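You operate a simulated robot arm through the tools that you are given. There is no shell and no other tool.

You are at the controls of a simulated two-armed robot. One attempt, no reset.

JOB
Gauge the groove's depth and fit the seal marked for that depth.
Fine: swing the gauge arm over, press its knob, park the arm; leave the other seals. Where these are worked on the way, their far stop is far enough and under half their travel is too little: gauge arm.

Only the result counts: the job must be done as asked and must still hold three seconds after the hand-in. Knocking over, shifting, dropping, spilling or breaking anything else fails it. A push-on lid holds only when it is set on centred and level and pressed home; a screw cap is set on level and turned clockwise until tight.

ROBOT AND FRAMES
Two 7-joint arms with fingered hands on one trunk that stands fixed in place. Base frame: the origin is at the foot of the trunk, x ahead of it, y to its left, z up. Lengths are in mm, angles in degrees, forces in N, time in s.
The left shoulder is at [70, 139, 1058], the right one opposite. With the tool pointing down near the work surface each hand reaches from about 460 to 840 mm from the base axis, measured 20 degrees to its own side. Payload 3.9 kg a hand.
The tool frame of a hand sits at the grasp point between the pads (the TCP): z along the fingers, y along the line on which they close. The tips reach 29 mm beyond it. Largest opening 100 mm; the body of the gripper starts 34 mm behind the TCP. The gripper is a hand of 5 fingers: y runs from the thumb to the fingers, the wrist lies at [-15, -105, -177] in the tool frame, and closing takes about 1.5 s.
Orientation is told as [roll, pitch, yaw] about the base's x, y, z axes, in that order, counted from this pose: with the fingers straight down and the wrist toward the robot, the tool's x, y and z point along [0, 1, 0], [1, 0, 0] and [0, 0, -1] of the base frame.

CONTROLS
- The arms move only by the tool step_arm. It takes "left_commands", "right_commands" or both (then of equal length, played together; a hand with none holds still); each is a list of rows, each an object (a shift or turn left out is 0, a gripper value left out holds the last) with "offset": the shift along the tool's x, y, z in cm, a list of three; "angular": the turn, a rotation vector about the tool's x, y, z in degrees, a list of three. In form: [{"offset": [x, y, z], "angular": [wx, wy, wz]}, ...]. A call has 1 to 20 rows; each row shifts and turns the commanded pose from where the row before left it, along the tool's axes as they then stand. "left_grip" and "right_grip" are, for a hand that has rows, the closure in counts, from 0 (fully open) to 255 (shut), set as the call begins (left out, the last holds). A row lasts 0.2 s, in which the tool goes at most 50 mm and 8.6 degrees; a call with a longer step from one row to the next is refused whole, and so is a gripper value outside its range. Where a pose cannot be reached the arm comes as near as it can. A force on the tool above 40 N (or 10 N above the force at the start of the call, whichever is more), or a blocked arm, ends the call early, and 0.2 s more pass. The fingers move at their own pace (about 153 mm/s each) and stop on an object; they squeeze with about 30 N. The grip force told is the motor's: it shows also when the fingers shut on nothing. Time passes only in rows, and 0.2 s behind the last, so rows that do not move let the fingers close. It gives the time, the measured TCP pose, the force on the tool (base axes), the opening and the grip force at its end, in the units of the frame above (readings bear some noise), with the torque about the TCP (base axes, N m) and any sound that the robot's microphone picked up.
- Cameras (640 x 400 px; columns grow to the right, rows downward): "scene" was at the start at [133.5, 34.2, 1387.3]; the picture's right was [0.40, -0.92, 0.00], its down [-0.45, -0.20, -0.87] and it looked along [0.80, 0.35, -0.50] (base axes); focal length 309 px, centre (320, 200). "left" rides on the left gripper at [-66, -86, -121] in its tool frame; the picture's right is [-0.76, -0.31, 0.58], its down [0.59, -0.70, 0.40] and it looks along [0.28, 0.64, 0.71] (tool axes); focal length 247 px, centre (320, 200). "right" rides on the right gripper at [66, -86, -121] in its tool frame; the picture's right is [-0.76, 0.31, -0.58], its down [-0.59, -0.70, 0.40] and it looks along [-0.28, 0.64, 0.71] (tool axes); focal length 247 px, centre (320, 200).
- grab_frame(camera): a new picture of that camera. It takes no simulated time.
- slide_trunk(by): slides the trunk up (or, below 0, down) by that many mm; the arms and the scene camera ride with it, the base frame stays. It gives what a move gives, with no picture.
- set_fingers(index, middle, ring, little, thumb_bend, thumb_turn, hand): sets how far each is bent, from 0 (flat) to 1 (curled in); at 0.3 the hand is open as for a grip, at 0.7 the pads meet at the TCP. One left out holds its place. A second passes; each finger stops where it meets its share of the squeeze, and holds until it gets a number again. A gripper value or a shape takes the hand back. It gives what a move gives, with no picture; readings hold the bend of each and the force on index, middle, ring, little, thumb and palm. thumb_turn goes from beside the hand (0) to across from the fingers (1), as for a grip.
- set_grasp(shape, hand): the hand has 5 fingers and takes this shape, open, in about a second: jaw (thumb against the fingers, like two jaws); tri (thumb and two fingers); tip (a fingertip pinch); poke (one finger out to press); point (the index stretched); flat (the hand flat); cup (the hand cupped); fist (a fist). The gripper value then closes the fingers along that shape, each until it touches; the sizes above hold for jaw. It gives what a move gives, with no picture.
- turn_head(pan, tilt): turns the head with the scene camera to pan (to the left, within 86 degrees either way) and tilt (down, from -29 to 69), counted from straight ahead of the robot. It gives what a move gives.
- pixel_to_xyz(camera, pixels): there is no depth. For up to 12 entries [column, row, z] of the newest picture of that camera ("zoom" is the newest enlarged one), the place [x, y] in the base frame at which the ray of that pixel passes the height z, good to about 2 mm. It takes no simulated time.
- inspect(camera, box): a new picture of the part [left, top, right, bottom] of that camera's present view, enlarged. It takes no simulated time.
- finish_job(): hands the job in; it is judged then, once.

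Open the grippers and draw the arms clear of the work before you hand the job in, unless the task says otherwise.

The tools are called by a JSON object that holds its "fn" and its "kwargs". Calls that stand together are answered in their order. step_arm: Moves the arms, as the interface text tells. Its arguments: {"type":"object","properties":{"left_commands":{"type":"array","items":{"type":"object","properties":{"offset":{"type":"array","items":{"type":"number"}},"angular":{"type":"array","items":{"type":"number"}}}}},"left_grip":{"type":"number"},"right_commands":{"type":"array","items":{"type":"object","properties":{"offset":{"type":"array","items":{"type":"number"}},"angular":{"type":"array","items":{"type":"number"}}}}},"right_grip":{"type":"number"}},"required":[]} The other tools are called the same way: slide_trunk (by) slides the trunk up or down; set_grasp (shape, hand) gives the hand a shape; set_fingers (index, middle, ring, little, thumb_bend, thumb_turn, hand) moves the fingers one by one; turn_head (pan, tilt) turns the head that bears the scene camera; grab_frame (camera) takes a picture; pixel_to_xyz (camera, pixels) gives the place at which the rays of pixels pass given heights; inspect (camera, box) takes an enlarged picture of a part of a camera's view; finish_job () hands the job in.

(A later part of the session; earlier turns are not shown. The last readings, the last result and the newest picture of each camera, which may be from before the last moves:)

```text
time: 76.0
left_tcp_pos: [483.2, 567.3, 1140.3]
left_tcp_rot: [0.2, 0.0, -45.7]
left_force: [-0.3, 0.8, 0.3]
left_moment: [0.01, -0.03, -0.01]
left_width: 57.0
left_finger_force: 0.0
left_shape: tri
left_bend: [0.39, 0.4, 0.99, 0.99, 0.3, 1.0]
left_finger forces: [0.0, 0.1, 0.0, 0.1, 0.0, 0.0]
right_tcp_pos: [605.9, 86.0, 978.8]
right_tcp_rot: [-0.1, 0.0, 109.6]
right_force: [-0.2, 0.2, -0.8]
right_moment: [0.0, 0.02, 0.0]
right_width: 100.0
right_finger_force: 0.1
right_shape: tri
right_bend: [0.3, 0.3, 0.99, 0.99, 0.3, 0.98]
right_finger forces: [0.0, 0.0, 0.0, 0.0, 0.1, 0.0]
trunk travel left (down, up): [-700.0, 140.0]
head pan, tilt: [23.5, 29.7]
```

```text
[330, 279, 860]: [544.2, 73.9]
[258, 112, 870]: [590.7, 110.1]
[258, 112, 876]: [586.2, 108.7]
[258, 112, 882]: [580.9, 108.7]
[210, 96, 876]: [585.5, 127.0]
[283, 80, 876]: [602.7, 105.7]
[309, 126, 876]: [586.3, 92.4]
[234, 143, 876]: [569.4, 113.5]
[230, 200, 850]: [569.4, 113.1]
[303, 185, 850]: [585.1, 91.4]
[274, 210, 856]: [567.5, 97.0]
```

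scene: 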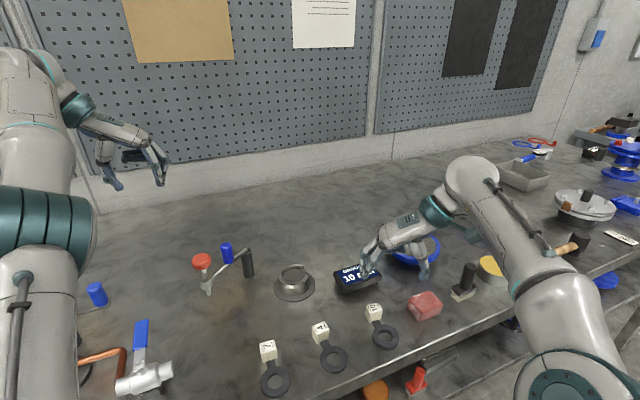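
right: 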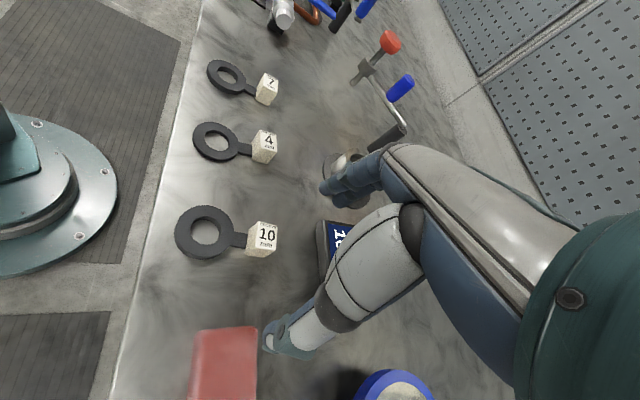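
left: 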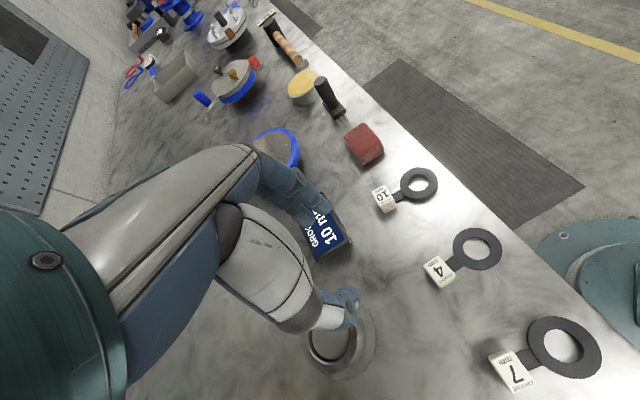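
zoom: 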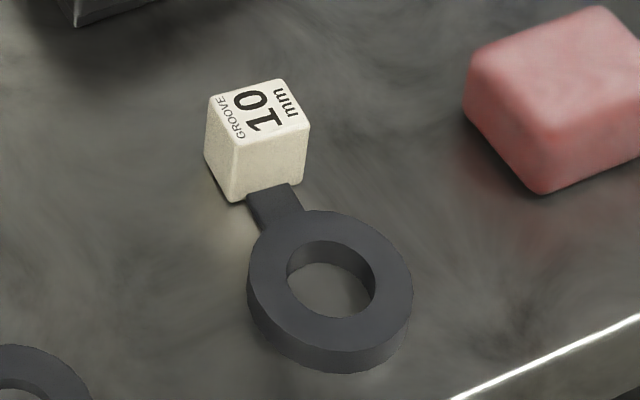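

The tag block is about 21×27×26 mm at (585,111), top z≈876, tag direction ≈42.5°. I go to above it: shift, then tilt −10° about the closing axis, then yaw to ≈132.

{"fn": "step_arm", "kwargs": {"right_commands": [{"offset": [0.56, 1.54, 1.7]}, {"offset": [0.56, 1.54, 1.7]}, {"angular": [0, -5, 0]}, {"angular": [0, -5, 0]}, {"angular": [-1.27, 0, -7.22]}, {"angular": [-1.27, 0, -7.22]}, {"angular": [-1.27, 0, -7.22]}, {}], "right_grip": 60}}

{"fn": "grab_frame", "kwargs": {"camera": "right"}}

{"fn": "grab_frame", "kwargs": {"camera": "scene"}}

```text
time: 77.8
left_tcp_pos: [484.0, 568.0, 1139.6]
left_tcp_rot: [0.2, 0.1, -45.7]
left_force: [-0.2, -0.6, -0.6]
left_moment: [0.02, -0.01, -0.03]
left_width: 56.8
left_finger_force: 0.0
left_shape: tri
left_bend: [0.39, 0.4, 0.99, 0.99, 0.3, 1.0]
left_finger forces: [0.0, 0.0, 0.0, 0.0, 0.0, 0.1]
right_tcp_pos: [586.7, 112.1, 944.7]
right_tcp_rot: [-10.0, -0.1, 131.6]
right_force: [0.8, -0.6, 0.7]
right_moment: [0.0, -0.01, 0.04]
right_width: 76.7
right_finger_force: 0.0
right_shape: tri
right_bend: [0.39, 0.34, 0.99, 0.99, 0.3, 0.99]
right_finger forces: [0.0, 0.0, 0.0, 0.1, 0.0, 0.1]
trunk travel left (down, up): [-700.0, 140.0]
head pan, tilt: [23.5, 29.7]
```

```text
taken
```

right: 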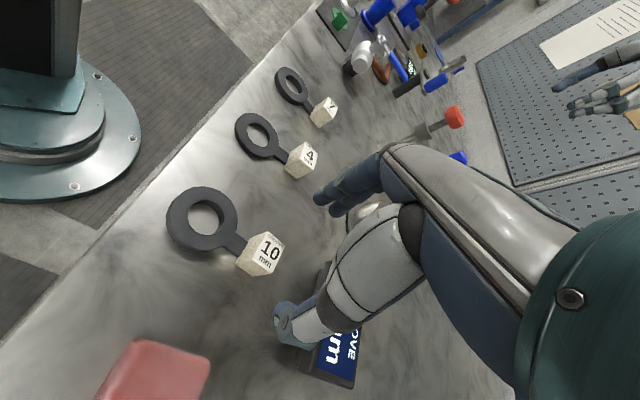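

```text
taken
```

scene: 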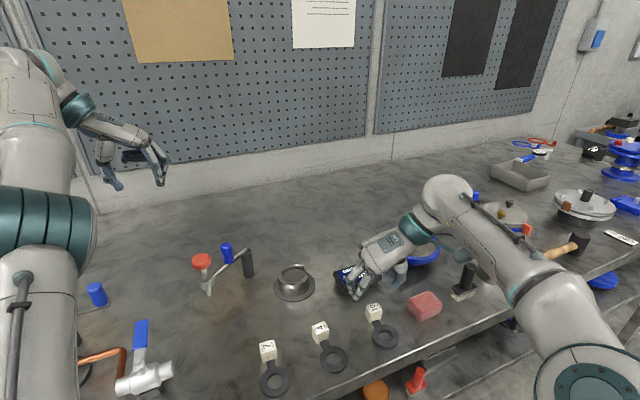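

Pose achieved. I verify the tag position in this view with an enlarged picture.

{"fn": "inspect", "kwargs": {"camera": "right", "box": [160, 175, 300, 290]}}

```text
3.48 times, centred on (230, 232) of right
```

zoom: 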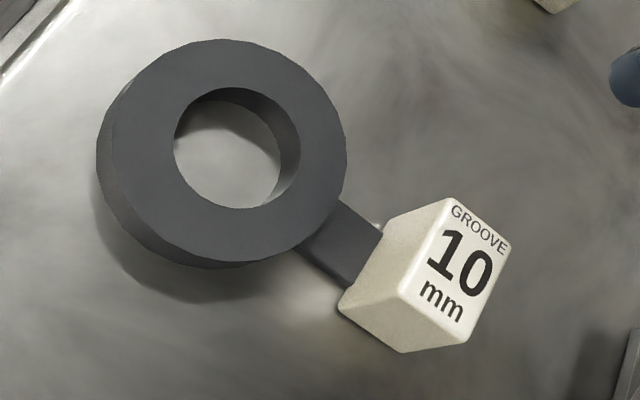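

{"fn": "pixel_to_xyz", "kwargs": {"camera": "zoom", "pixels": [[226, 148, 860], [458, 270, 876], [449, 199, 876], [516, 243, 876], [466, 342, 876], [401, 294, 876], [340, 306, 850], [402, 352, 850], [340, 245, 856], [108, 148, 860], [346, 155, 860]]}}

```text
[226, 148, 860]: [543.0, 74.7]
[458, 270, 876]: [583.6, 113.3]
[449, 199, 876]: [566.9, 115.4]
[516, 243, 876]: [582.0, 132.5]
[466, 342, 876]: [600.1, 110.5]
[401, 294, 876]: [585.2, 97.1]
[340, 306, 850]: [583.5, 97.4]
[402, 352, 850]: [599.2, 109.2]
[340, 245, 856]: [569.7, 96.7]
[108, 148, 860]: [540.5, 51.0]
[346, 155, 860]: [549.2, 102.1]
```

The tag is at (584,113), angle ≈45°. Before descending I check the pink sponge and display clearance.

{"fn": "pixel_to_xyz", "kwargs": {"camera": "right", "pixels": [[206, 358, 875], [150, 345, 875], [100, 395, 875], [355, 385, 870], [300, 365, 870], [320, 265, 870]]}}

```text
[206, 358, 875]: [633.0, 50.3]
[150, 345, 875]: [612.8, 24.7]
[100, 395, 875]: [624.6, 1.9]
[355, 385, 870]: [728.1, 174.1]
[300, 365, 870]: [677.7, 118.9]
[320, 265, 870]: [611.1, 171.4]
```

Clearances are fine. I align yaw (+2.5°), narrow the opening to ~57 mm and descend vertically to TCP z≈887.

{"fn": "step_arm", "kwargs": {"right_commands": [{"offset": [0.14, 0.18, 0], "angular": [-0.43, 0, -2.46]}, {}, {}, {"offset": [0.336, 0, 1.9]}, {"offset": [0.336, 0, 1.9]}, {"offset": [0.336, 0, 1.9]}, {}], "right_grip": 110}}

{"fn": "grab_frame", "kwargs": {"camera": "right"}}

{"fn": "inspect", "kwargs": {"camera": "scene", "box": [320, 230, 450, 360]}}

```text
time: 79.4
left_tcp_pos: [483.9, 568.4, 1139.3]
left_tcp_rot: [0.2, 0.1, -45.7]
left_force: [0.1, 0.2, -0.4]
left_moment: [0.01, -0.01, -0.03]
left_width: 56.9
left_finger_force: 0.1
left_shape: tri
left_bend: [0.39, 0.4, 0.99, 0.99, 0.3, 1.0]
left_finger forces: [0.0, 0.0, 0.0, 0.0, 0.0, 0.1]
right_tcp_pos: [584.6, 111.3, 887.0]
right_tcp_rot: [-10.0, 0.1, 134.0]
right_force: [-0.7, 0.2, -0.3]
right_moment: [0.0, 0.01, -0.01]
right_width: 57.2
right_finger_force: 0.0
right_shape: tri
right_bend: [0.39, 0.4, 0.99, 0.99, 0.3, 1.0]
right_finger forces: [0.0, 0.0, 0.0, 0.1, 0.0, 0.0]
trunk travel left (down, up): [-700.0, 140.0]
head pan, tilt: [23.5, 29.7]
```

```text
taken
```

right: 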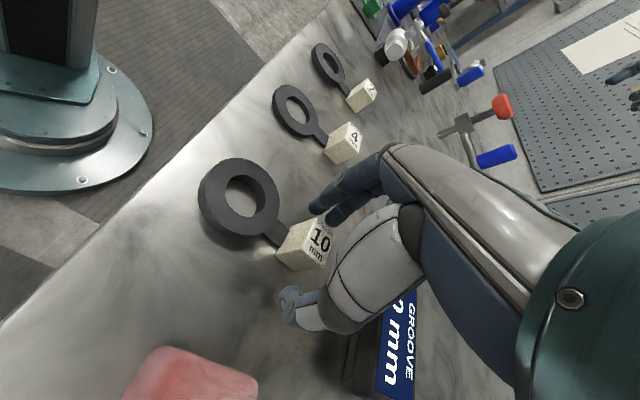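

```text
3.08 times, centred on (385, 295) of scene
```

zoom: 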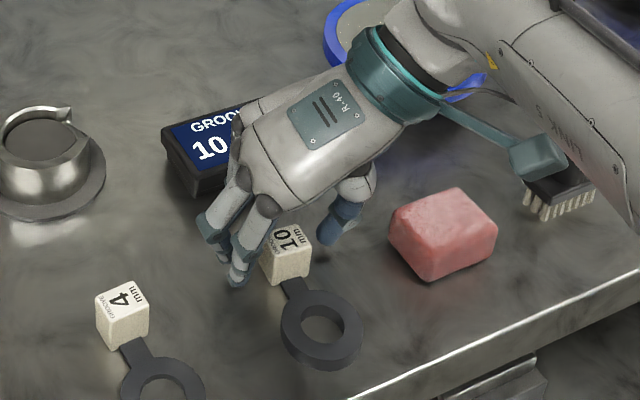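

The tag lies between thumb and fingers. I close the right hand on it.

{"fn": "step_arm", "kwargs": {"right_commands": [{}, {}, {}, {}, {}, {}, {}, {}], "right_grip": 255}}

{"fn": "grab_frame", "kwargs": {"camera": "right"}}

{"fn": "inspect", "kwargs": {"camera": "scene", "box": [320, 230, 450, 360]}}

```text
time: 81.2
left_tcp_pos: [483.2, 568.7, 1140.9]
left_tcp_rot: [0.2, 0.0, -45.6]
left_force: [-0.5, 0.6, -0.5]
left_moment: [-0.01, 0.0, 0.03]
left_width: 56.7
left_finger_force: 0.0
left_shape: tri
left_bend: [0.39, 0.4, 0.99, 0.99, 0.3, 1.0]
left_finger forces: [0.1, 0.1, 0.0, 0.0, 0.0, 0.1]
right_tcp_pos: [584.6, 112.3, 886.4]
right_tcp_rot: [-10.1, 0.1, 134.0]
right_force: [-0.7, 0.7, 2.0]
right_moment: [-0.13, 0.11, -0.09]
right_width: 19.4
right_finger_force: 29.6
right_shape: tri
right_bend: [0.56, 0.76, 1.0, 1.0, 0.73, 1.0]
right_finger forces: [17.3, 11.1, 0.0, 0.0, 26.0, 0.0]
trunk travel left (down, up): [-700.0, 140.0]
head pan, tilt: [23.5, 29.7]
```

```text
taken
```

right: 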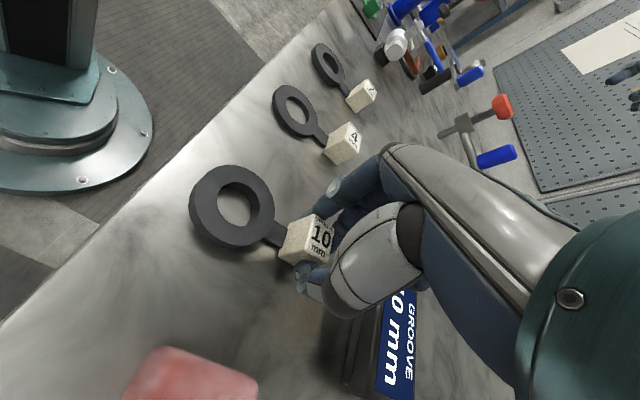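

```text
3.08 times, centred on (385, 295) of scene
```

zoom: 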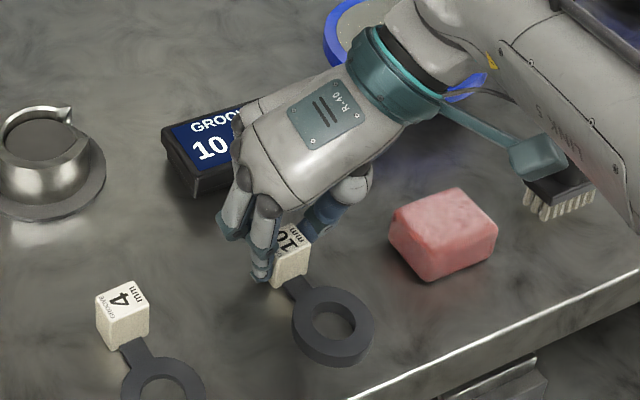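

The grip is uneven (index 0.56, middle 0.76 – one finger is past the block's edge because the tilt shifts the tips ~5 mm away from the ring). I open and re-measure to regrip better.

{"fn": "step_arm", "kwargs": {"right_commands": [{}, {}, {}, {}, {}], "right_grip": 110}}

{"fn": "inspect", "kwargs": {"camera": "right", "box": [180, 140, 360, 300]}}

{"fn": "inspect", "kwargs": {"camera": "scene", "box": [345, 270, 425, 350]}}

```text
time: 82.4
left_tcp_pos: [484.2, 568.6, 1139.7]
left_tcp_rot: [0.1, 0.0, -45.7]
left_force: [0.2, 0.1, -0.4]
left_moment: [0.0, 0.0, -0.03]
left_width: 56.9
left_finger_force: 0.0
left_shape: tri
left_bend: [0.39, 0.4, 0.99, 0.99, 0.3, 1.0]
left_finger forces: [0.0, 0.1, 0.0, 0.0, 0.0, 0.0]
right_tcp_pos: [583.5, 112.7, 886.5]
right_tcp_rot: [-10.0, 0.0, 134.1]
right_force: [-0.2, 0.4, -0.2]
right_moment: [0.0, 0.0, -0.01]
right_width: 56.8
right_finger_force: 0.1
right_shape: tri
right_bend: [0.39, 0.4, 0.99, 0.99, 0.31, 1.0]
right_finger forces: [0.0, 0.1, 0.1, 0.1, 0.1, 0.1]
trunk travel left (down, up): [-700.0, 140.0]
head pan, tilt: [23.5, 29.7]
```

```text
2.50 times, centred on (270, 220) of right
```

zoom: 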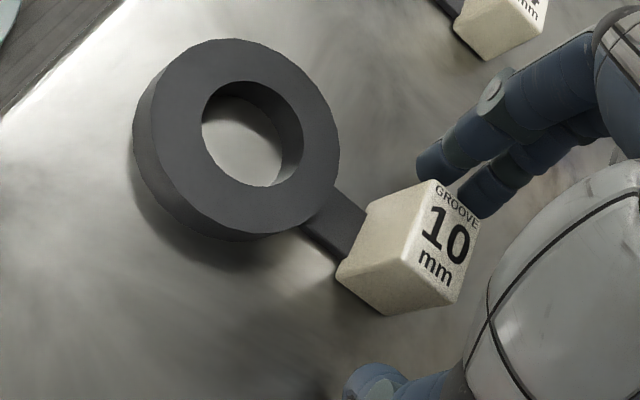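

```text
5.00 times, centred on (385, 310) of scene
```

zoom: 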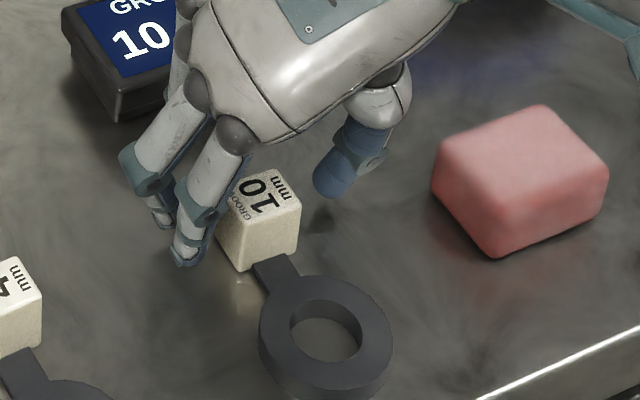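

{"fn": "grab_frame", "kwargs": {"camera": "right"}}

{"fn": "pixel_to_xyz", "kwargs": {"camera": "right", "pixels": [[316, 212.4, 876], [334.8, 225.2, 876], [325.2, 260, 876], [305.2, 244.8, 876], [241, 193, 860], [314, 206, 860], [332, 221, 860], [297, 374, 860], [278, 247, 850], [297, 264, 850]]}}

```text
taken
```

right: 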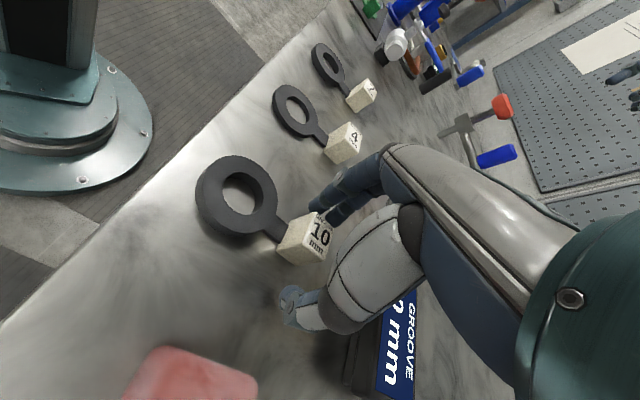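

```text
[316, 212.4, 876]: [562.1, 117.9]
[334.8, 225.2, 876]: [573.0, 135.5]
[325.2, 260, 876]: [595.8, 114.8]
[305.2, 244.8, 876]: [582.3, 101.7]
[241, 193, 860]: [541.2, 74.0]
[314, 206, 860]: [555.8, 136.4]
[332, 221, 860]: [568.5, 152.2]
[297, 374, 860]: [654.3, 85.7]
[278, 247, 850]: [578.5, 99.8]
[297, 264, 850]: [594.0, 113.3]
```

The block centre is ~7 mm toward the ring relative to the finger pair; I shift the hand 7 mm that way, adjust yaw +4°, and regrip.

{"fn": "step_arm", "kwargs": {"right_commands": [{"offset": [0.69, 0, -0.12]}, {"angular": [-0.69, 0, -3.94]}, {}]}}

{"fn": "step_arm", "kwargs": {"right_commands": [{}, {}, {}, {}, {}, {}, {}, {}], "right_grip": 255}}

{"fn": "inspect", "kwargs": {"camera": "right", "box": [180, 140, 360, 300]}}

{"fn": "inspect", "kwargs": {"camera": "scene", "box": [345, 270, 425, 350]}}

```text
time: 83.2
left_tcp_pos: [484.5, 566.6, 1140.6]
left_tcp_rot: [0.2, 0.0, -45.8]
left_force: [-0.2, -0.5, -0.7]
left_moment: [-0.01, -0.06, -0.03]
left_width: 56.9
left_finger_force: 0.1
left_shape: tri
left_bend: [0.39, 0.4, 0.99, 0.99, 0.3, 1.0]
left_finger forces: [0.0, 0.1, 0.1, 0.0, 0.1, 0.0]
right_tcp_pos: [579.1, 107.2, 885.7]
right_tcp_rot: [-10.0, 0.0, 138.0]
right_force: [0.0, -0.8, -1.3]
right_moment: [0.0, 0.01, 0.0]
right_width: 56.9
right_finger_force: 0.0
right_shape: tri
right_bend: [0.39, 0.4, 0.99, 0.99, 0.3, 1.0]
right_finger forces: [0.0, 0.0, 0.1, 0.1, 0.0, 0.1]
trunk travel left (down, up): [-700.0, 140.0]
head pan, tilt: [23.5, 29.7]
```

```text
time: 85.0
left_tcp_pos: [484.5, 567.9, 1139.1]
left_tcp_rot: [0.1, 0.0, -45.8]
left_force: [-0.2, 0.4, 1.0]
left_moment: [0.0, 0.02, 0.01]
left_width: 56.9
left_finger_force: 0.1
left_shape: tri
left_bend: [0.39, 0.4, 0.99, 0.99, 0.3, 1.0]
left_finger forces: [0.0, 0.0, 0.0, 0.0, 0.0, 0.0]
right_tcp_pos: [578.9, 107.1, 886.6]
right_tcp_rot: [-9.9, -0.1, 138.1]
right_force: [-0.8, -0.4, -0.1]
right_moment: [0.03, 0.02, 0.01]
right_width: 22.5
right_finger_force: 30.2
right_shape: tri
right_bend: [0.74, 0.57, 1.0, 1.0, 0.49, 1.0]
right_finger forces: [14.0, 13.4, 0.1, 0.0, 27.1, 0.0]
trunk travel left (down, up): [-700.0, 140.0]
head pan, tilt: [23.5, 29.7]
```

```text
2.50 times, centred on (270, 220) of right
```

zoom: 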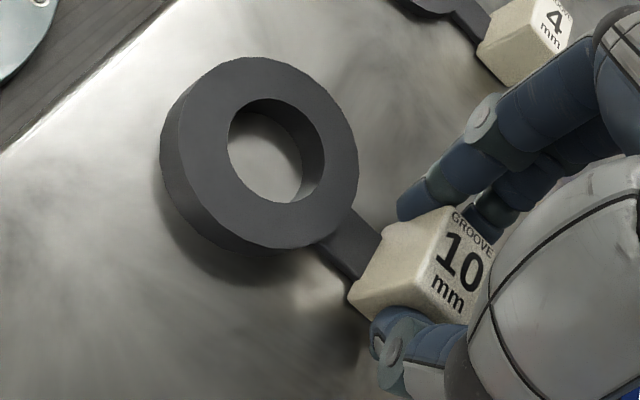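

```text
5.00 times, centred on (385, 310) of scene
```

zoom: 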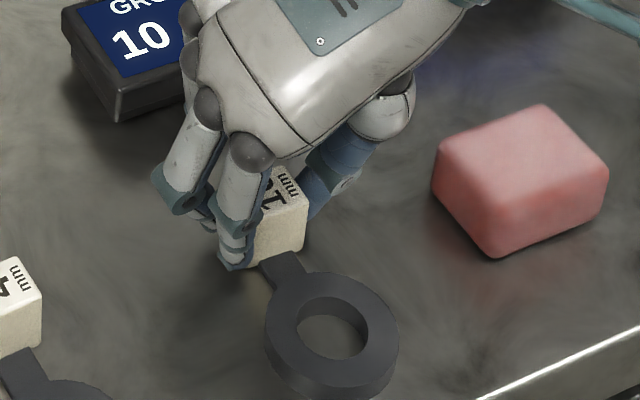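

Now the index finger (ring side) slips past the block's other edge; that finger would later clash with the cup wall. I open, lift a little and try the "tip" pinch shape.

{"fn": "step_arm", "kwargs": {"right_commands": [{}, {}, {}, {}, {"offset": [-0.35, 0, -1.97]}, {"offset": [-0.35, 0, -1.97]}, {}], "right_grip": 110}}

{"fn": "set_grasp", "kwargs": {"hand": "right", "shape": "tip"}}

{"fn": "step_arm", "kwargs": {"right_commands": [{}, {}, {}, {}, {}], "right_grip": 140}}

{"fn": "inspect", "kwargs": {"camera": "right", "box": [180, 140, 400, 340]}}

{"fn": "inspect", "kwargs": {"camera": "scene", "box": [345, 250, 425, 350]}}

```text
time: 86.6
left_tcp_pos: [485.2, 567.7, 1139.1]
left_tcp_rot: [0.1, 0.0, -45.7]
left_force: [-0.1, 0.3, 0.4]
left_moment: [0.0, 0.03, -0.01]
left_width: 56.8
left_finger_force: 0.1
left_shape: tri
left_bend: [0.39, 0.4, 0.99, 0.99, 0.3, 1.0]
left_finger forces: [0.0, 0.1, 0.0, 0.0, 0.1, 0.0]
right_tcp_pos: [579.2, 106.6, 926.0]
right_tcp_rot: [-10.0, -0.1, 138.0]
right_force: [1.0, -0.7, 0.5]
right_moment: [0.01, -0.02, 0.02]
right_width: 56.8
right_finger_force: 0.0
right_shape: tri
right_bend: [0.39, 0.4, 0.99, 0.99, 0.31, 1.0]
right_finger forces: [0.0, 0.1, 0.1, 0.0, 0.0, 0.0]
trunk travel left (down, up): [-700.0, 140.0]
head pan, tilt: [23.5, 29.7]
```

```text
time: 87.5
left_tcp_pos: [483.6, 568.3, 1138.6]
left_tcp_rot: [0.1, 0.1, -45.7]
left_force: [0.1, -0.6, -0.1]
left_moment: [0.01, 0.01, 0.02]
left_width: 56.7
left_finger_force: 0.1
left_shape: tri
left_bend: [0.39, 0.4, 0.99, 0.99, 0.3, 1.0]
left_finger forces: [0.0, 0.1, 0.1, 0.0, 0.0, 0.1]
right_tcp_pos: [579.0, 107.5, 925.5]
right_tcp_rot: [-10.0, 0.0, 138.0]
right_force: [1.5, 0.1, 0.4]
right_moment: [0.0, 0.01, -0.01]
right_width: 99.8
right_finger_force: 0.0
right_shape: tip
right_bend: [0.3, 0.98, 0.99, 0.99, 0.3, 0.98]
right_finger forces: [0.0, 0.0, 0.1, 0.0, 0.0, 0.0]
trunk travel left (down, up): [-700.0, 140.0]
head pan, tilt: [23.5, 29.7]
```

```text
time: 88.7
left_tcp_pos: [484.1, 567.9, 1139.0]
left_tcp_rot: [0.1, -0.1, -45.7]
left_force: [-0.8, -0.1, -1.2]
left_moment: [0.04, 0.0, -0.05]
left_width: 56.8
left_finger_force: 0.0
left_shape: tri
left_bend: [0.39, 0.4, 0.99, 0.99, 0.3, 1.0]
left_finger forces: [0.0, 0.0, 0.0, 0.0, 0.0, 0.0]
right_tcp_pos: [578.8, 107.1, 925.7]
right_tcp_rot: [-10.1, -0.1, 137.9]
right_force: [-0.3, 0.4, -0.1]
right_moment: [-0.01, -0.01, -0.02]
right_width: 45.9
right_finger_force: 0.0
right_shape: tip
right_bend: [0.46, 0.98, 0.99, 0.99, 0.39, 1.0]
right_finger forces: [0.1, 0.1, 0.0, 0.0, 0.0, 0.0]
trunk travel left (down, up): [-700.0, 140.0]
head pan, tilt: [23.5, 29.7]
```

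```text
2.00 times, centred on (290, 240) of right
```

zoom: 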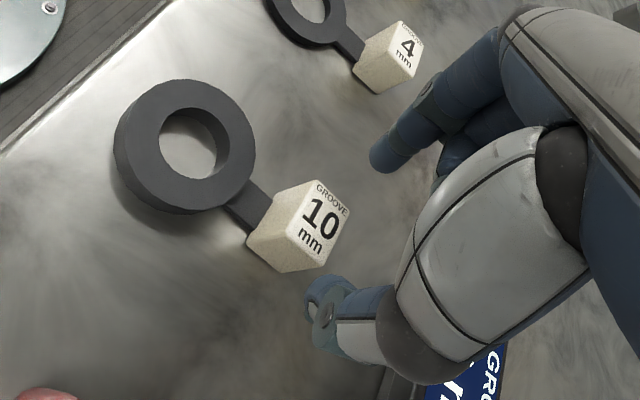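

```text
4.00 times, centred on (385, 300) of scene
```

zoom: 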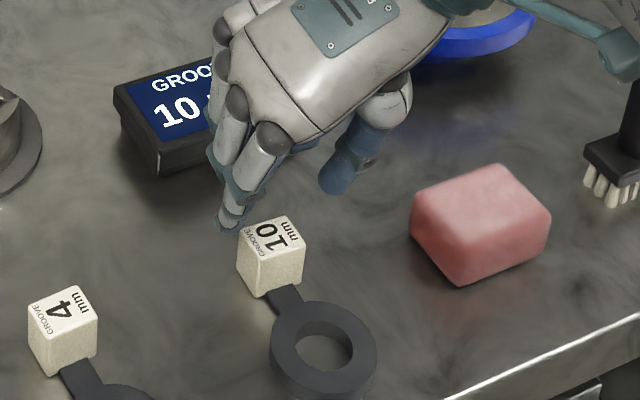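

{"fn": "grab_frame", "kwargs": {"camera": "right"}}

{"fn": "pixel_to_xyz", "kwargs": {"camera": "right", "pixels": [[321, 218, 900], [290, 286, 900], [321, 218, 895], [290, 286, 895], [299, 231, 876], [313, 242, 876], [302, 272, 876], [285, 257, 876], [225, 207, 860]]}}

```text
taken
```

right: 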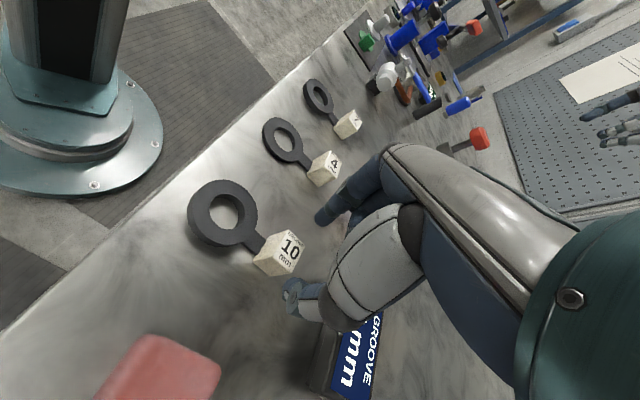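

```text
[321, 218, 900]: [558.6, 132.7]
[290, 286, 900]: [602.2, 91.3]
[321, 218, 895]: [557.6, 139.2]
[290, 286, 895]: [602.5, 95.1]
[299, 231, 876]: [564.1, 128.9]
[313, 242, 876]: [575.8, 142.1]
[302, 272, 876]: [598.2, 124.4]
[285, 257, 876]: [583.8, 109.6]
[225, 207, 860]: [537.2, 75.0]
```

{"fn": "pixel_to_xyz", "kwargs": {"camera": "right", "pixels": [[287, 230, 876], [305.5, 244, 876], [293, 275, 876], [274, 261, 876], [223, 209, 860], [252, 261, 850], [272, 276, 850]]}}

{"fn": "inspect", "kwargs": {"camera": "right", "box": [180, 170, 320, 290]}}

```text
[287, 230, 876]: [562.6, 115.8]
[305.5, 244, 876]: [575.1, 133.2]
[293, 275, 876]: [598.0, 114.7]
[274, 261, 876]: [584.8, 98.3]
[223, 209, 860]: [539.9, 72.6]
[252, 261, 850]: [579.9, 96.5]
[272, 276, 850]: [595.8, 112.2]
```

```text
3.33 times, centred on (250, 230) of right
```

zoom: 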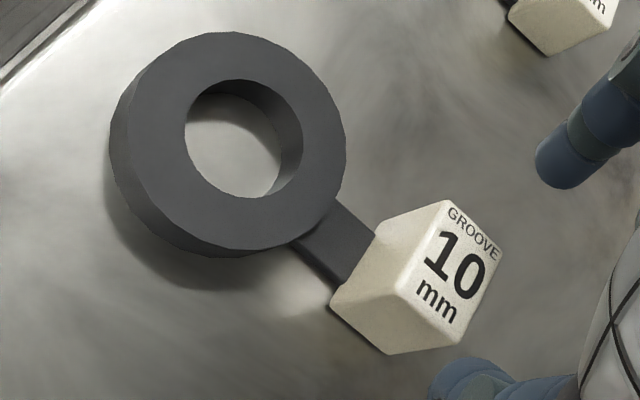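

{"fn": "pixel_to_xyz", "kwargs": {"camera": "zoom", "pixels": [[448, 200, 876], [505, 247, 876], [457, 340, 876], [401, 293, 876], [452, 270, 876], [235, 142, 860], [335, 245, 856], [331, 300, 850], [388, 353, 850]]}}

```text
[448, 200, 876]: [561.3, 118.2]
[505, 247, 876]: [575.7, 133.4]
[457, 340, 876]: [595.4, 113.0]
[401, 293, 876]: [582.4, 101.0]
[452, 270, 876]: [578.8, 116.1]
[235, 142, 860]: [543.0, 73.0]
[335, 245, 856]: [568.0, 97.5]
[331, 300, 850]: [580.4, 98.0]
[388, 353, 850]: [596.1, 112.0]
```

Index and thumb oppose each other well in the tip shape. The block centre is (578.8,116.3), angle ≈45.5°. I align and descend.

{"fn": "step_arm", "kwargs": {"right_commands": [{"offset": [-0.355, 0.44, 0.06], "angular": [0.35, 0, 1.97]}, {}, {"offset": [0.34, 0, 1.93]}, {"offset": [0.34, 0, 1.93]}, {}], "right_grip": 115}}

{"fn": "inspect", "kwargs": {"camera": "right", "box": [180, 140, 400, 340]}}

{"fn": "inspect", "kwargs": {"camera": "scene", "box": [345, 250, 425, 350]}}

```text
time: 89.9
left_tcp_pos: [482.8, 568.7, 1139.4]
left_tcp_rot: [0.2, 0.0, -45.7]
left_force: [0.2, -0.6, 0.1]
left_moment: [-0.02, -0.04, -0.02]
left_width: 56.7
left_finger_force: 0.1
left_shape: tri
left_bend: [0.39, 0.4, 0.99, 0.99, 0.3, 1.0]
left_finger forces: [0.1, 0.0, 0.1, 0.1, 0.0, 0.0]
right_tcp_pos: [578.1, 112.0, 885.8]
right_tcp_rot: [-10.0, 0.0, 135.9]
right_force: [0.2, 0.1, 0.1]
right_moment: [-0.01, 0.03, 0.03]
right_width: 54.8
right_finger_force: 0.1
right_shape: tip
right_bend: [0.45, 0.98, 0.99, 0.99, 0.31, 1.0]
right_finger forces: [0.1, 0.1, 0.1, 0.0, 0.0, 0.1]
trunk travel left (down, up): [-700.0, 140.0]
head pan, tilt: [23.5, 29.7]
```

```text
2.00 times, centred on (290, 240) of right
```

zoom: 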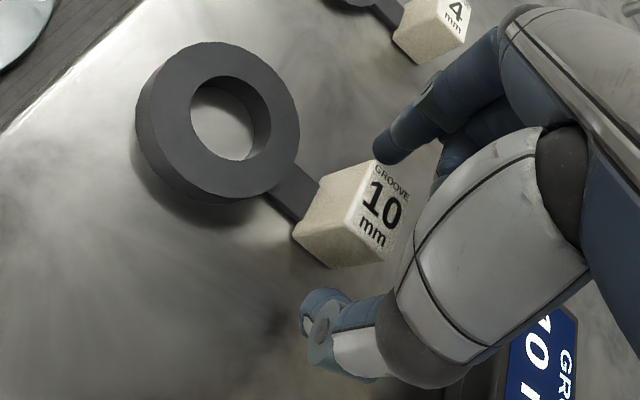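

```text
4.00 times, centred on (385, 300) of scene
```

zoom: 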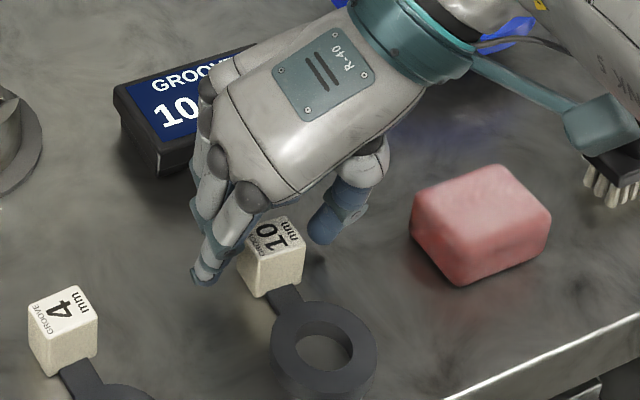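

Index and thumb straddle the block. I close the pinch.

{"fn": "step_arm", "kwargs": {"right_commands": [{}, {}, {}, {}, {}, {}, {}, {}], "right_grip": 255}}

{"fn": "inspect", "kwargs": {"camera": "right", "box": [180, 140, 400, 340]}}

{"fn": "inspect", "kwargs": {"camera": "scene", "box": [345, 250, 425, 350]}}

```text
time: 91.7
left_tcp_pos: [483.9, 566.5, 1139.5]
left_tcp_rot: [0.1, -0.1, -45.7]
left_force: [-0.1, -0.2, 0.8]
left_moment: [-0.03, -0.01, 0.0]
left_width: 57.1
left_finger_force: 0.1
left_shape: tri
left_bend: [0.39, 0.4, 0.99, 0.99, 0.3, 1.0]
left_finger forces: [0.0, 0.1, 0.0, 0.0, 0.0, 0.0]
right_tcp_pos: [579.1, 112.8, 887.5]
right_tcp_rot: [-10.0, 0.0, 136.0]
right_force: [-0.3, 0.1, 0.0]
right_moment: [0.03, 0.04, -0.01]
right_width: 23.2
right_finger_force: 30.1
right_shape: tip
right_bend: [0.6, 1.0, 1.0, 1.0, 0.5, 1.0]
right_finger forces: [27.5, 0.1, 0.0, 0.1, 27.2, 0.1]
trunk travel left (down, up): [-700.0, 140.0]
head pan, tilt: [23.5, 29.7]
```

```text
2.00 times, centred on (290, 240) of right
```

zoom: 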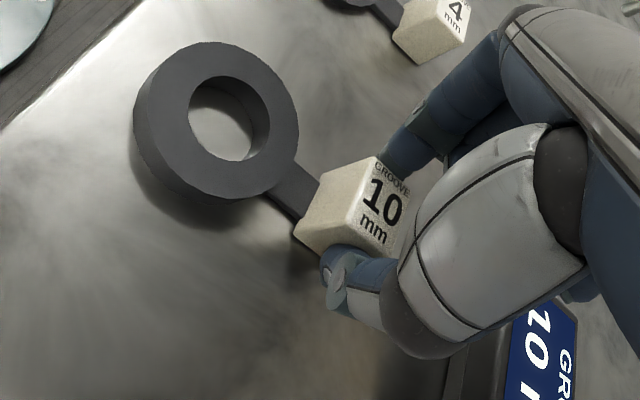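

```text
4.00 times, centred on (385, 300) of scene
```

zoom: 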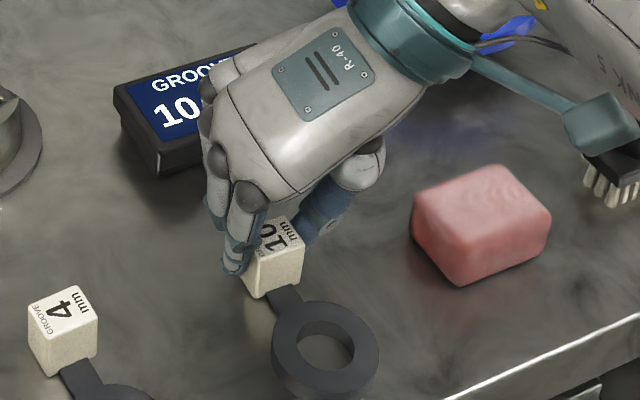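

A clean pinch (27.5/27.2 N), the seal hardly moved. I lift ~25 mm vertically and look for sag.

{"fn": "step_arm", "kwargs": {"right_commands": [{"offset": [-0.09, 0, -0.49]}, {"offset": [-0.17, 0, -0.98]}, {"offset": [-0.17, 0, -0.98]}, {}]}}

{"fn": "inspect", "kwargs": {"camera": "right", "box": [180, 140, 400, 340]}}

{"fn": "inspect", "kwargs": {"camera": "scene", "box": [345, 250, 425, 350]}}

```text
time: 92.7
left_tcp_pos: [483.5, 567.8, 1139.4]
left_tcp_rot: [0.1, 0.1, -45.7]
left_force: [-0.1, 0.0, -0.2]
left_moment: [0.03, 0.03, -0.01]
left_width: 57.0
left_finger_force: 0.0
left_shape: tri
left_bend: [0.39, 0.4, 0.99, 0.99, 0.3, 1.0]
left_finger forces: [0.1, 0.1, 0.0, 0.0, 0.1, 0.1]
right_tcp_pos: [578.6, 113.5, 911.7]
right_tcp_rot: [-10.0, -0.1, 136.0]
right_force: [0.1, -0.7, -0.4]
right_moment: [-0.01, 0.02, -0.01]
right_width: 23.0
right_finger_force: 29.9
right_shape: tip
right_bend: [0.6, 1.0, 1.0, 1.0, 0.5, 1.0]
right_finger forces: [27.3, 0.0, 0.1, 0.0, 27.2, 0.0]
trunk travel left (down, up): [-700.0, 140.0]
head pan, tilt: [23.5, 29.7]
```

```text
2.00 times, centred on (290, 240) of right
```

zoom: 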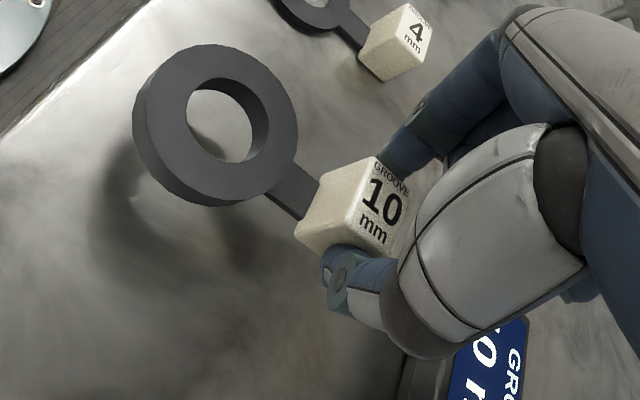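

```text
4.00 times, centred on (385, 300) of scene
```

zoom: 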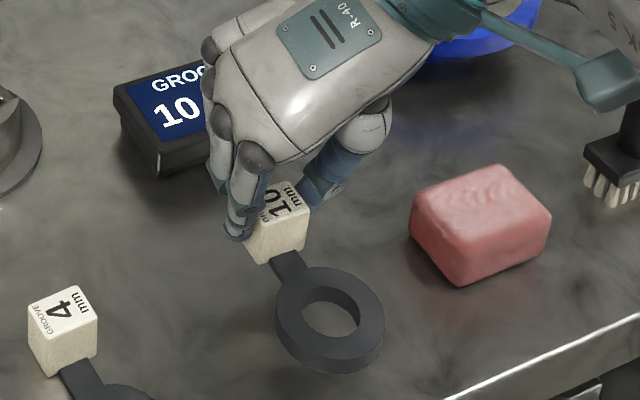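

No sag; the seal is held flat. I record the ring's position relative to the hand from this picture.

{"fn": "inspect", "kwargs": {"camera": "right", "box": [200, 145, 300, 235]}}

```text
4.44 times, centred on (250, 190) of right
```

zoom: 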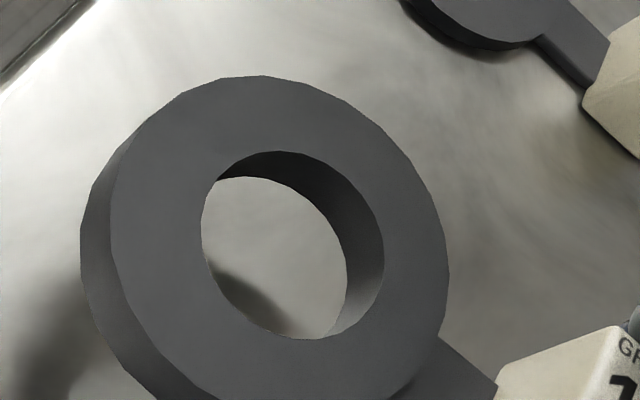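

{"fn": "pixel_to_xyz", "kwargs": {"camera": "zoom", "pixels": [[293, 246, 884.5], [111, 225, 884.5], [449, 268, 884.5], [202, 235, 884.5], [384, 262, 884.5], [290, 152, 884.5], [300, 340, 884.5], [262, 75, 884.5], [443, 340, 880]]}}

```text
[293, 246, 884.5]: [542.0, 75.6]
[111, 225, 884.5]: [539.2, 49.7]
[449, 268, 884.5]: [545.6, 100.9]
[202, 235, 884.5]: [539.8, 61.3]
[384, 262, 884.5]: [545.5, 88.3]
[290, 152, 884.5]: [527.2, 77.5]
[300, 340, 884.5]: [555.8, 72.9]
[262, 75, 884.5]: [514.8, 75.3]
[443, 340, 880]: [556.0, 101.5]
```

Ring centre is 52.8 mm from the TCP along tool +x, ring bottom 37.5 mm below. I lift to z≈957 while rotating the hand toward yaw 52.

{"fn": "step_arm", "kwargs": {"right_commands": [{"offset": [-0.26, 0, -1.48]}, {"offset": [-0.26, 0, -1.48], "angular": [1.25, 0, 7.09]}, {"offset": [-0.26, 0, -1.48], "angular": [1.25, 0, 7.09]}, {"angular": [1.25, 0, 7.09]}, {"angular": [1.25, 0, 7.09]}, {"angular": [1.25, 0, 7.09]}, {"angular": [1.25, 0, 7.09]}, {"angular": [1.25, 0, 7.09]}, {"angular": [1.25, 0, 7.09]}, {"angular": [1.25, 0, 7.09]}, {"angular": [1.25, 0, 7.09]}, {"angular": [1.25, 0, 7.09]}, {}]}}

{"fn": "grab_frame", "kwargs": {"camera": "right"}}

{"fn": "grab_frame", "kwargs": {"camera": "scene"}}

```text
time: 95.5
left_tcp_pos: [483.8, 567.3, 1140.2]
left_tcp_rot: [0.1, 0.0, -45.7]
left_force: [0.2, -0.1, 0.0]
left_moment: [0.02, 0.0, 0.04]
left_width: 56.8
left_finger_force: 0.0
left_shape: tri
left_bend: [0.39, 0.4, 0.99, 0.99, 0.3, 1.0]
left_finger forces: [0.1, 0.0, 0.0, 0.1, 0.1, 0.0]
right_tcp_pos: [577.5, 112.5, 956.3]
right_tcp_rot: [-9.9, 0.1, 56.7]
right_force: [0.5, -0.5, -0.1]
right_moment: [0.01, 0.01, -0.03]
right_width: 22.9
right_finger_force: 30.3
right_shape: tip
right_bend: [0.6, 1.0, 1.0, 1.0, 0.5, 1.0]
right_finger forces: [27.2, 0.0, 0.0, 0.0, 27.0, 0.0]
trunk travel left (down, up): [-700.0, 140.0]
head pan, tilt: [23.5, 29.7]
```

```text
taken
```

right: 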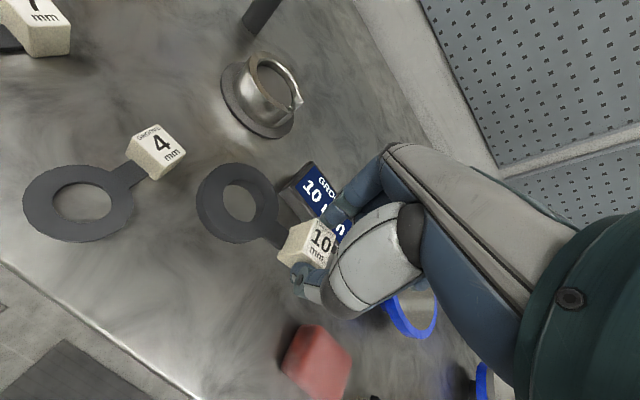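

```text
taken
```

scene: 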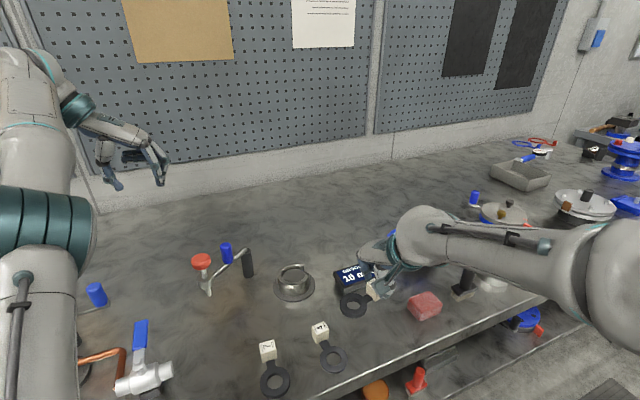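

Rotated to yaw 56.7 with the seal steady. I move partway toward the cup and then measure cup and slot from the right camera.

{"fn": "step_arm", "kwargs": {"right_commands": [{"offset": [0.68, 3.63, -0.12]}, {"offset": [0.68, 3.63, -0.12]}, {"offset": [0.68, 3.63, -0.12]}, {}]}}

{"fn": "grab_frame", "kwargs": {"camera": "right"}}

```text
time: 96.5
left_tcp_pos: [482.8, 567.6, 1139.6]
left_tcp_rot: [0.1, 0.0, -45.6]
left_force: [-0.2, -0.3, 0.3]
left_moment: [-0.01, -0.02, 0.0]
left_width: 56.7
left_finger_force: 0.1
left_shape: tri
left_bend: [0.39, 0.4, 0.99, 0.99, 0.3, 1.0]
left_finger forces: [0.1, 0.1, 0.0, 0.1, 0.1, 0.1]
right_tcp_pos: [627.6, 207.0, 963.7]
right_tcp_rot: [-9.5, -0.6, 55.6]
right_force: [-1.2, -0.5, -0.5]
right_moment: [0.02, -0.04, -0.01]
right_width: 23.2
right_finger_force: 29.7
right_shape: tip
right_bend: [0.6, 1.0, 1.0, 1.0, 0.5, 1.0]
right_finger forces: [27.4, 0.0, 0.0, 0.0, 27.1, 0.0]
trunk travel left (down, up): [-700.0, 140.0]
head pan, tilt: [23.5, 29.7]
```

```text
taken
```

right: 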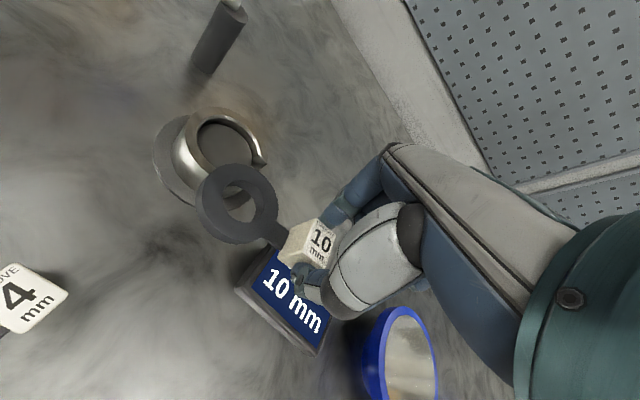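

The pose is slightly off from what I commanded; I check whether that is lag.

{"fn": "step_arm", "kwargs": {"right_commands": [{}, {}]}}

```text
time: 97.1
left_tcp_pos: [483.4, 567.7, 1140.0]
left_tcp_rot: [0.2, 0.1, -45.7]
left_force: [-0.1, -1.0, -0.8]
left_moment: [0.01, 0.01, -0.03]
left_width: 56.7
left_finger_force: 0.0
left_shape: tri
left_bend: [0.39, 0.4, 0.99, 0.99, 0.3, 1.0]
left_finger forces: [0.0, 0.0, 0.0, 0.1, 0.0, 0.1]
right_tcp_pos: [628.7, 205.3, 961.4]
right_tcp_rot: [-9.5, -0.5, 55.6]
right_force: [-0.3, 1.0, -0.6]
right_moment: [-0.02, -0.01, 0.0]
right_width: 23.0
right_finger_force: 30.3
right_shape: tip
right_bend: [0.6, 1.0, 1.0, 1.0, 0.5, 1.0]
right_finger forces: [27.4, 0.0, 0.1, 0.0, 27.1, 0.0]
trunk travel left (down, up): [-700.0, 140.0]
head pan, tilt: [23.5, 29.7]
```

It's a joint-limit effect. Raising the trunk should make the forearm slope more natural here: I raise it by 140 and come back down.

{"fn": "slide_trunk", "kwargs": {"by": 140}}

{"fn": "step_arm", "kwargs": {"right_commands": [{"offset": [0.35, 0, 1.97]}, {"offset": [0.35, 0, 1.97]}, {"offset": [0.35, 0, 1.97]}, {"offset": [0.35, 0, 1.97]}, {}]}}

{"fn": "grab_frame", "kwargs": {"camera": "right"}}

{"fn": "grab_frame", "kwargs": {"camera": "scene"}}

```text
time: 98.8
left_tcp_pos: [485.0, 568.3, 1278.6]
left_tcp_rot: [0.0, 0.1, -45.5]
left_force: [1.0, 0.0, 0.4]
left_moment: [0.02, 0.02, 0.0]
left_width: 56.8
left_finger_force: 0.0
left_shape: tri
left_bend: [0.39, 0.4, 0.99, 0.99, 0.3, 1.0]
left_finger forces: [0.0, 0.0, 0.0, 0.0, 0.1, 0.0]
right_tcp_pos: [627.1, 207.8, 1100.8]
right_tcp_rot: [-9.4, -0.5, 55.8]
right_force: [-0.7, 0.6, -0.9]
right_moment: [-0.01, -0.04, 0.03]
right_width: 23.2
right_finger_force: 30.5
right_shape: tip
right_bend: [0.6, 1.0, 1.0, 1.0, 0.5, 1.0]
right_finger forces: [27.4, 0.1, 0.0, 0.0, 27.1, 0.0]
trunk travel left (down, up): [-840.0, 0.0]
head pan, tilt: [23.5, 29.7]
```

```text
time: 100.0
left_tcp_pos: [484.1, 567.8, 1278.5]
left_tcp_rot: [0.1, 0.0, -45.8]
left_force: [-0.3, -0.1, 0.3]
left_moment: [0.01, -0.04, 0.04]
left_width: 56.7
left_finger_force: 0.0
left_shape: tri
left_bend: [0.39, 0.4, 0.99, 0.99, 0.3, 1.0]
left_finger forces: [0.0, 0.1, 0.1, 0.1, 0.0, 0.0]
right_tcp_pos: [620.3, 215.4, 1016.2]
right_tcp_rot: [-9.9, 0.1, 56.9]
right_force: [-1.2, -0.3, -0.2]
right_moment: [0.0, -0.04, 0.01]
right_width: 23.0
right_finger_force: 29.9
right_shape: tip
right_bend: [0.6, 1.0, 1.0, 1.0, 0.5, 1.0]
right_finger forces: [27.4, 0.0, 0.1, 0.0, 27.2, 0.0]
trunk travel left (down, up): [-840.0, 0.0]
head pan, tilt: [23.5, 29.7]
```

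```text
taken
```

right: 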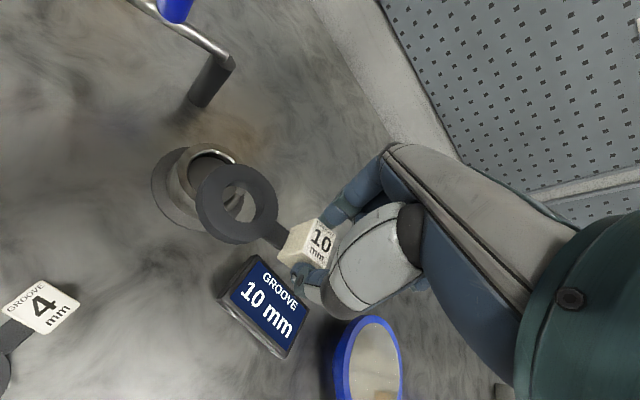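

```text
taken
```

scene: 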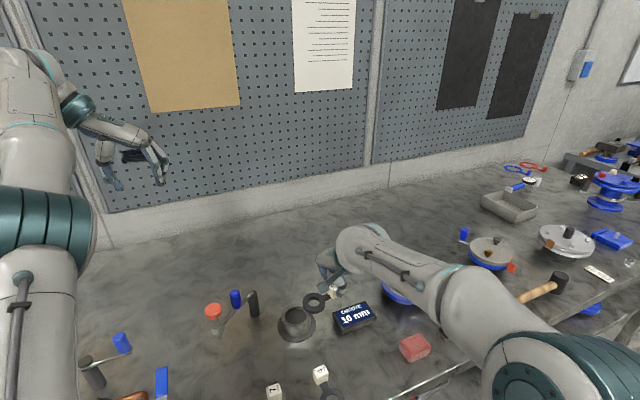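

Now the pose tracks exactly. I back off 55 mm along −y to see the cup unobstructed and measure it.

{"fn": "step_arm", "kwargs": {"right_commands": [{"offset": [0, -2.75, 0]}, {"offset": [0, -2.75, 0]}, {}]}}

{"fn": "inspect", "kwargs": {"camera": "right", "box": [140, 70, 300, 190]}}

```text
time: 100.8
left_tcp_pos: [485.2, 568.6, 1277.9]
left_tcp_rot: [0.1, 0.1, -45.6]
left_force: [0.5, -0.1, -0.1]
left_moment: [-0.05, 0.03, -0.02]
left_width: 56.7
left_finger_force: 0.1
left_shape: tri
left_bend: [0.39, 0.4, 0.99, 0.99, 0.3, 1.0]
left_finger forces: [0.0, 0.0, 0.1, 0.0, 0.0, 0.1]
right_tcp_pos: [589.2, 173.2, 1017.0]
right_tcp_rot: [-10.0, 0.1, 56.8]
right_force: [1.2, 0.2, 0.1]
right_moment: [-0.04, -0.01, 0.0]
right_width: 23.0
right_finger_force: 30.0
right_shape: tip
right_bend: [0.6, 1.0, 1.0, 1.0, 0.5, 1.0]
right_finger forces: [27.2, 0.0, 0.0, 0.1, 27.0, 0.1]
trunk travel left (down, up): [-840.0, 0.0]
head pan, tilt: [23.5, 29.7]
```

```text
3.33 times, centred on (220, 130) of right
```

zoom: 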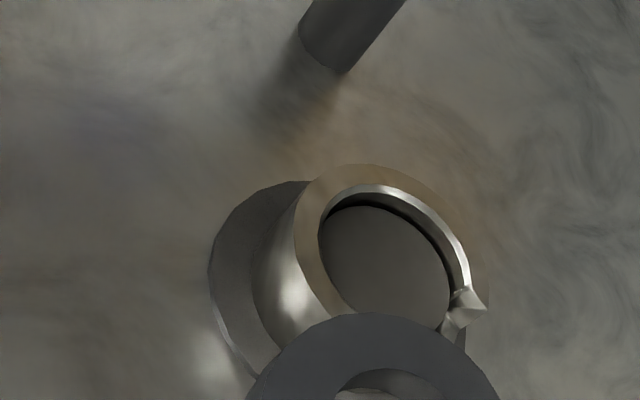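

Still partly hidden by the ring; I back off another 40 mm.

{"fn": "step_arm", "kwargs": {"right_commands": [{"offset": [0, -2, 0]}, {"offset": [0, -2, 0]}, {}]}}

{"fn": "inspect", "kwargs": {"camera": "right", "box": [190, 50, 310, 140]}}

```text
time: 101.6
left_tcp_pos: [484.8, 567.9, 1278.7]
left_tcp_rot: [0.1, 0.0, -45.7]
left_force: [-0.6, 0.1, 0.2]
left_moment: [-0.01, 0.04, 0.0]
left_width: 57.0
left_finger_force: 0.1
left_shape: tri
left_bend: [0.39, 0.4, 0.99, 0.99, 0.3, 1.0]
left_finger forces: [0.0, 0.0, 0.0, 0.0, 0.0, 0.1]
right_tcp_pos: [568.1, 137.7, 1017.3]
right_tcp_rot: [-10.0, -0.1, 56.9]
right_force: [0.5, 0.1, -0.9]
right_moment: [-0.01, -0.01, -0.04]
right_width: 23.0
right_finger_force: 30.6
right_shape: tip
right_bend: [0.6, 1.0, 1.0, 1.0, 0.5, 1.0]
right_finger forces: [27.2, 0.0, 0.0, 0.1, 27.0, 0.0]
trunk travel left (down, up): [-840.0, 0.0]
head pan, tilt: [23.5, 29.7]
```

```text
4.44 times, centred on (250, 95) of right
```

zoom: 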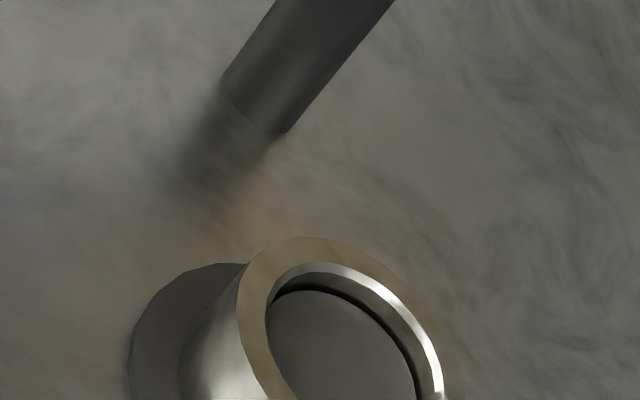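

The cup is lower in the view than I framed; I re-frame.

{"fn": "inspect", "kwargs": {"camera": "right", "box": [200, 90, 300, 165]}}

```text
5.33 times, centred on (250, 128) of right
```

zoom: 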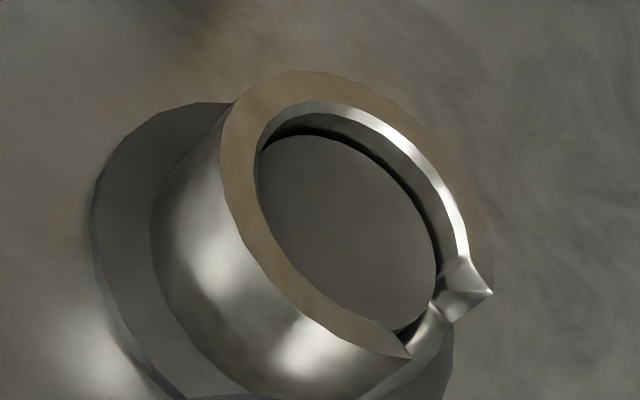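

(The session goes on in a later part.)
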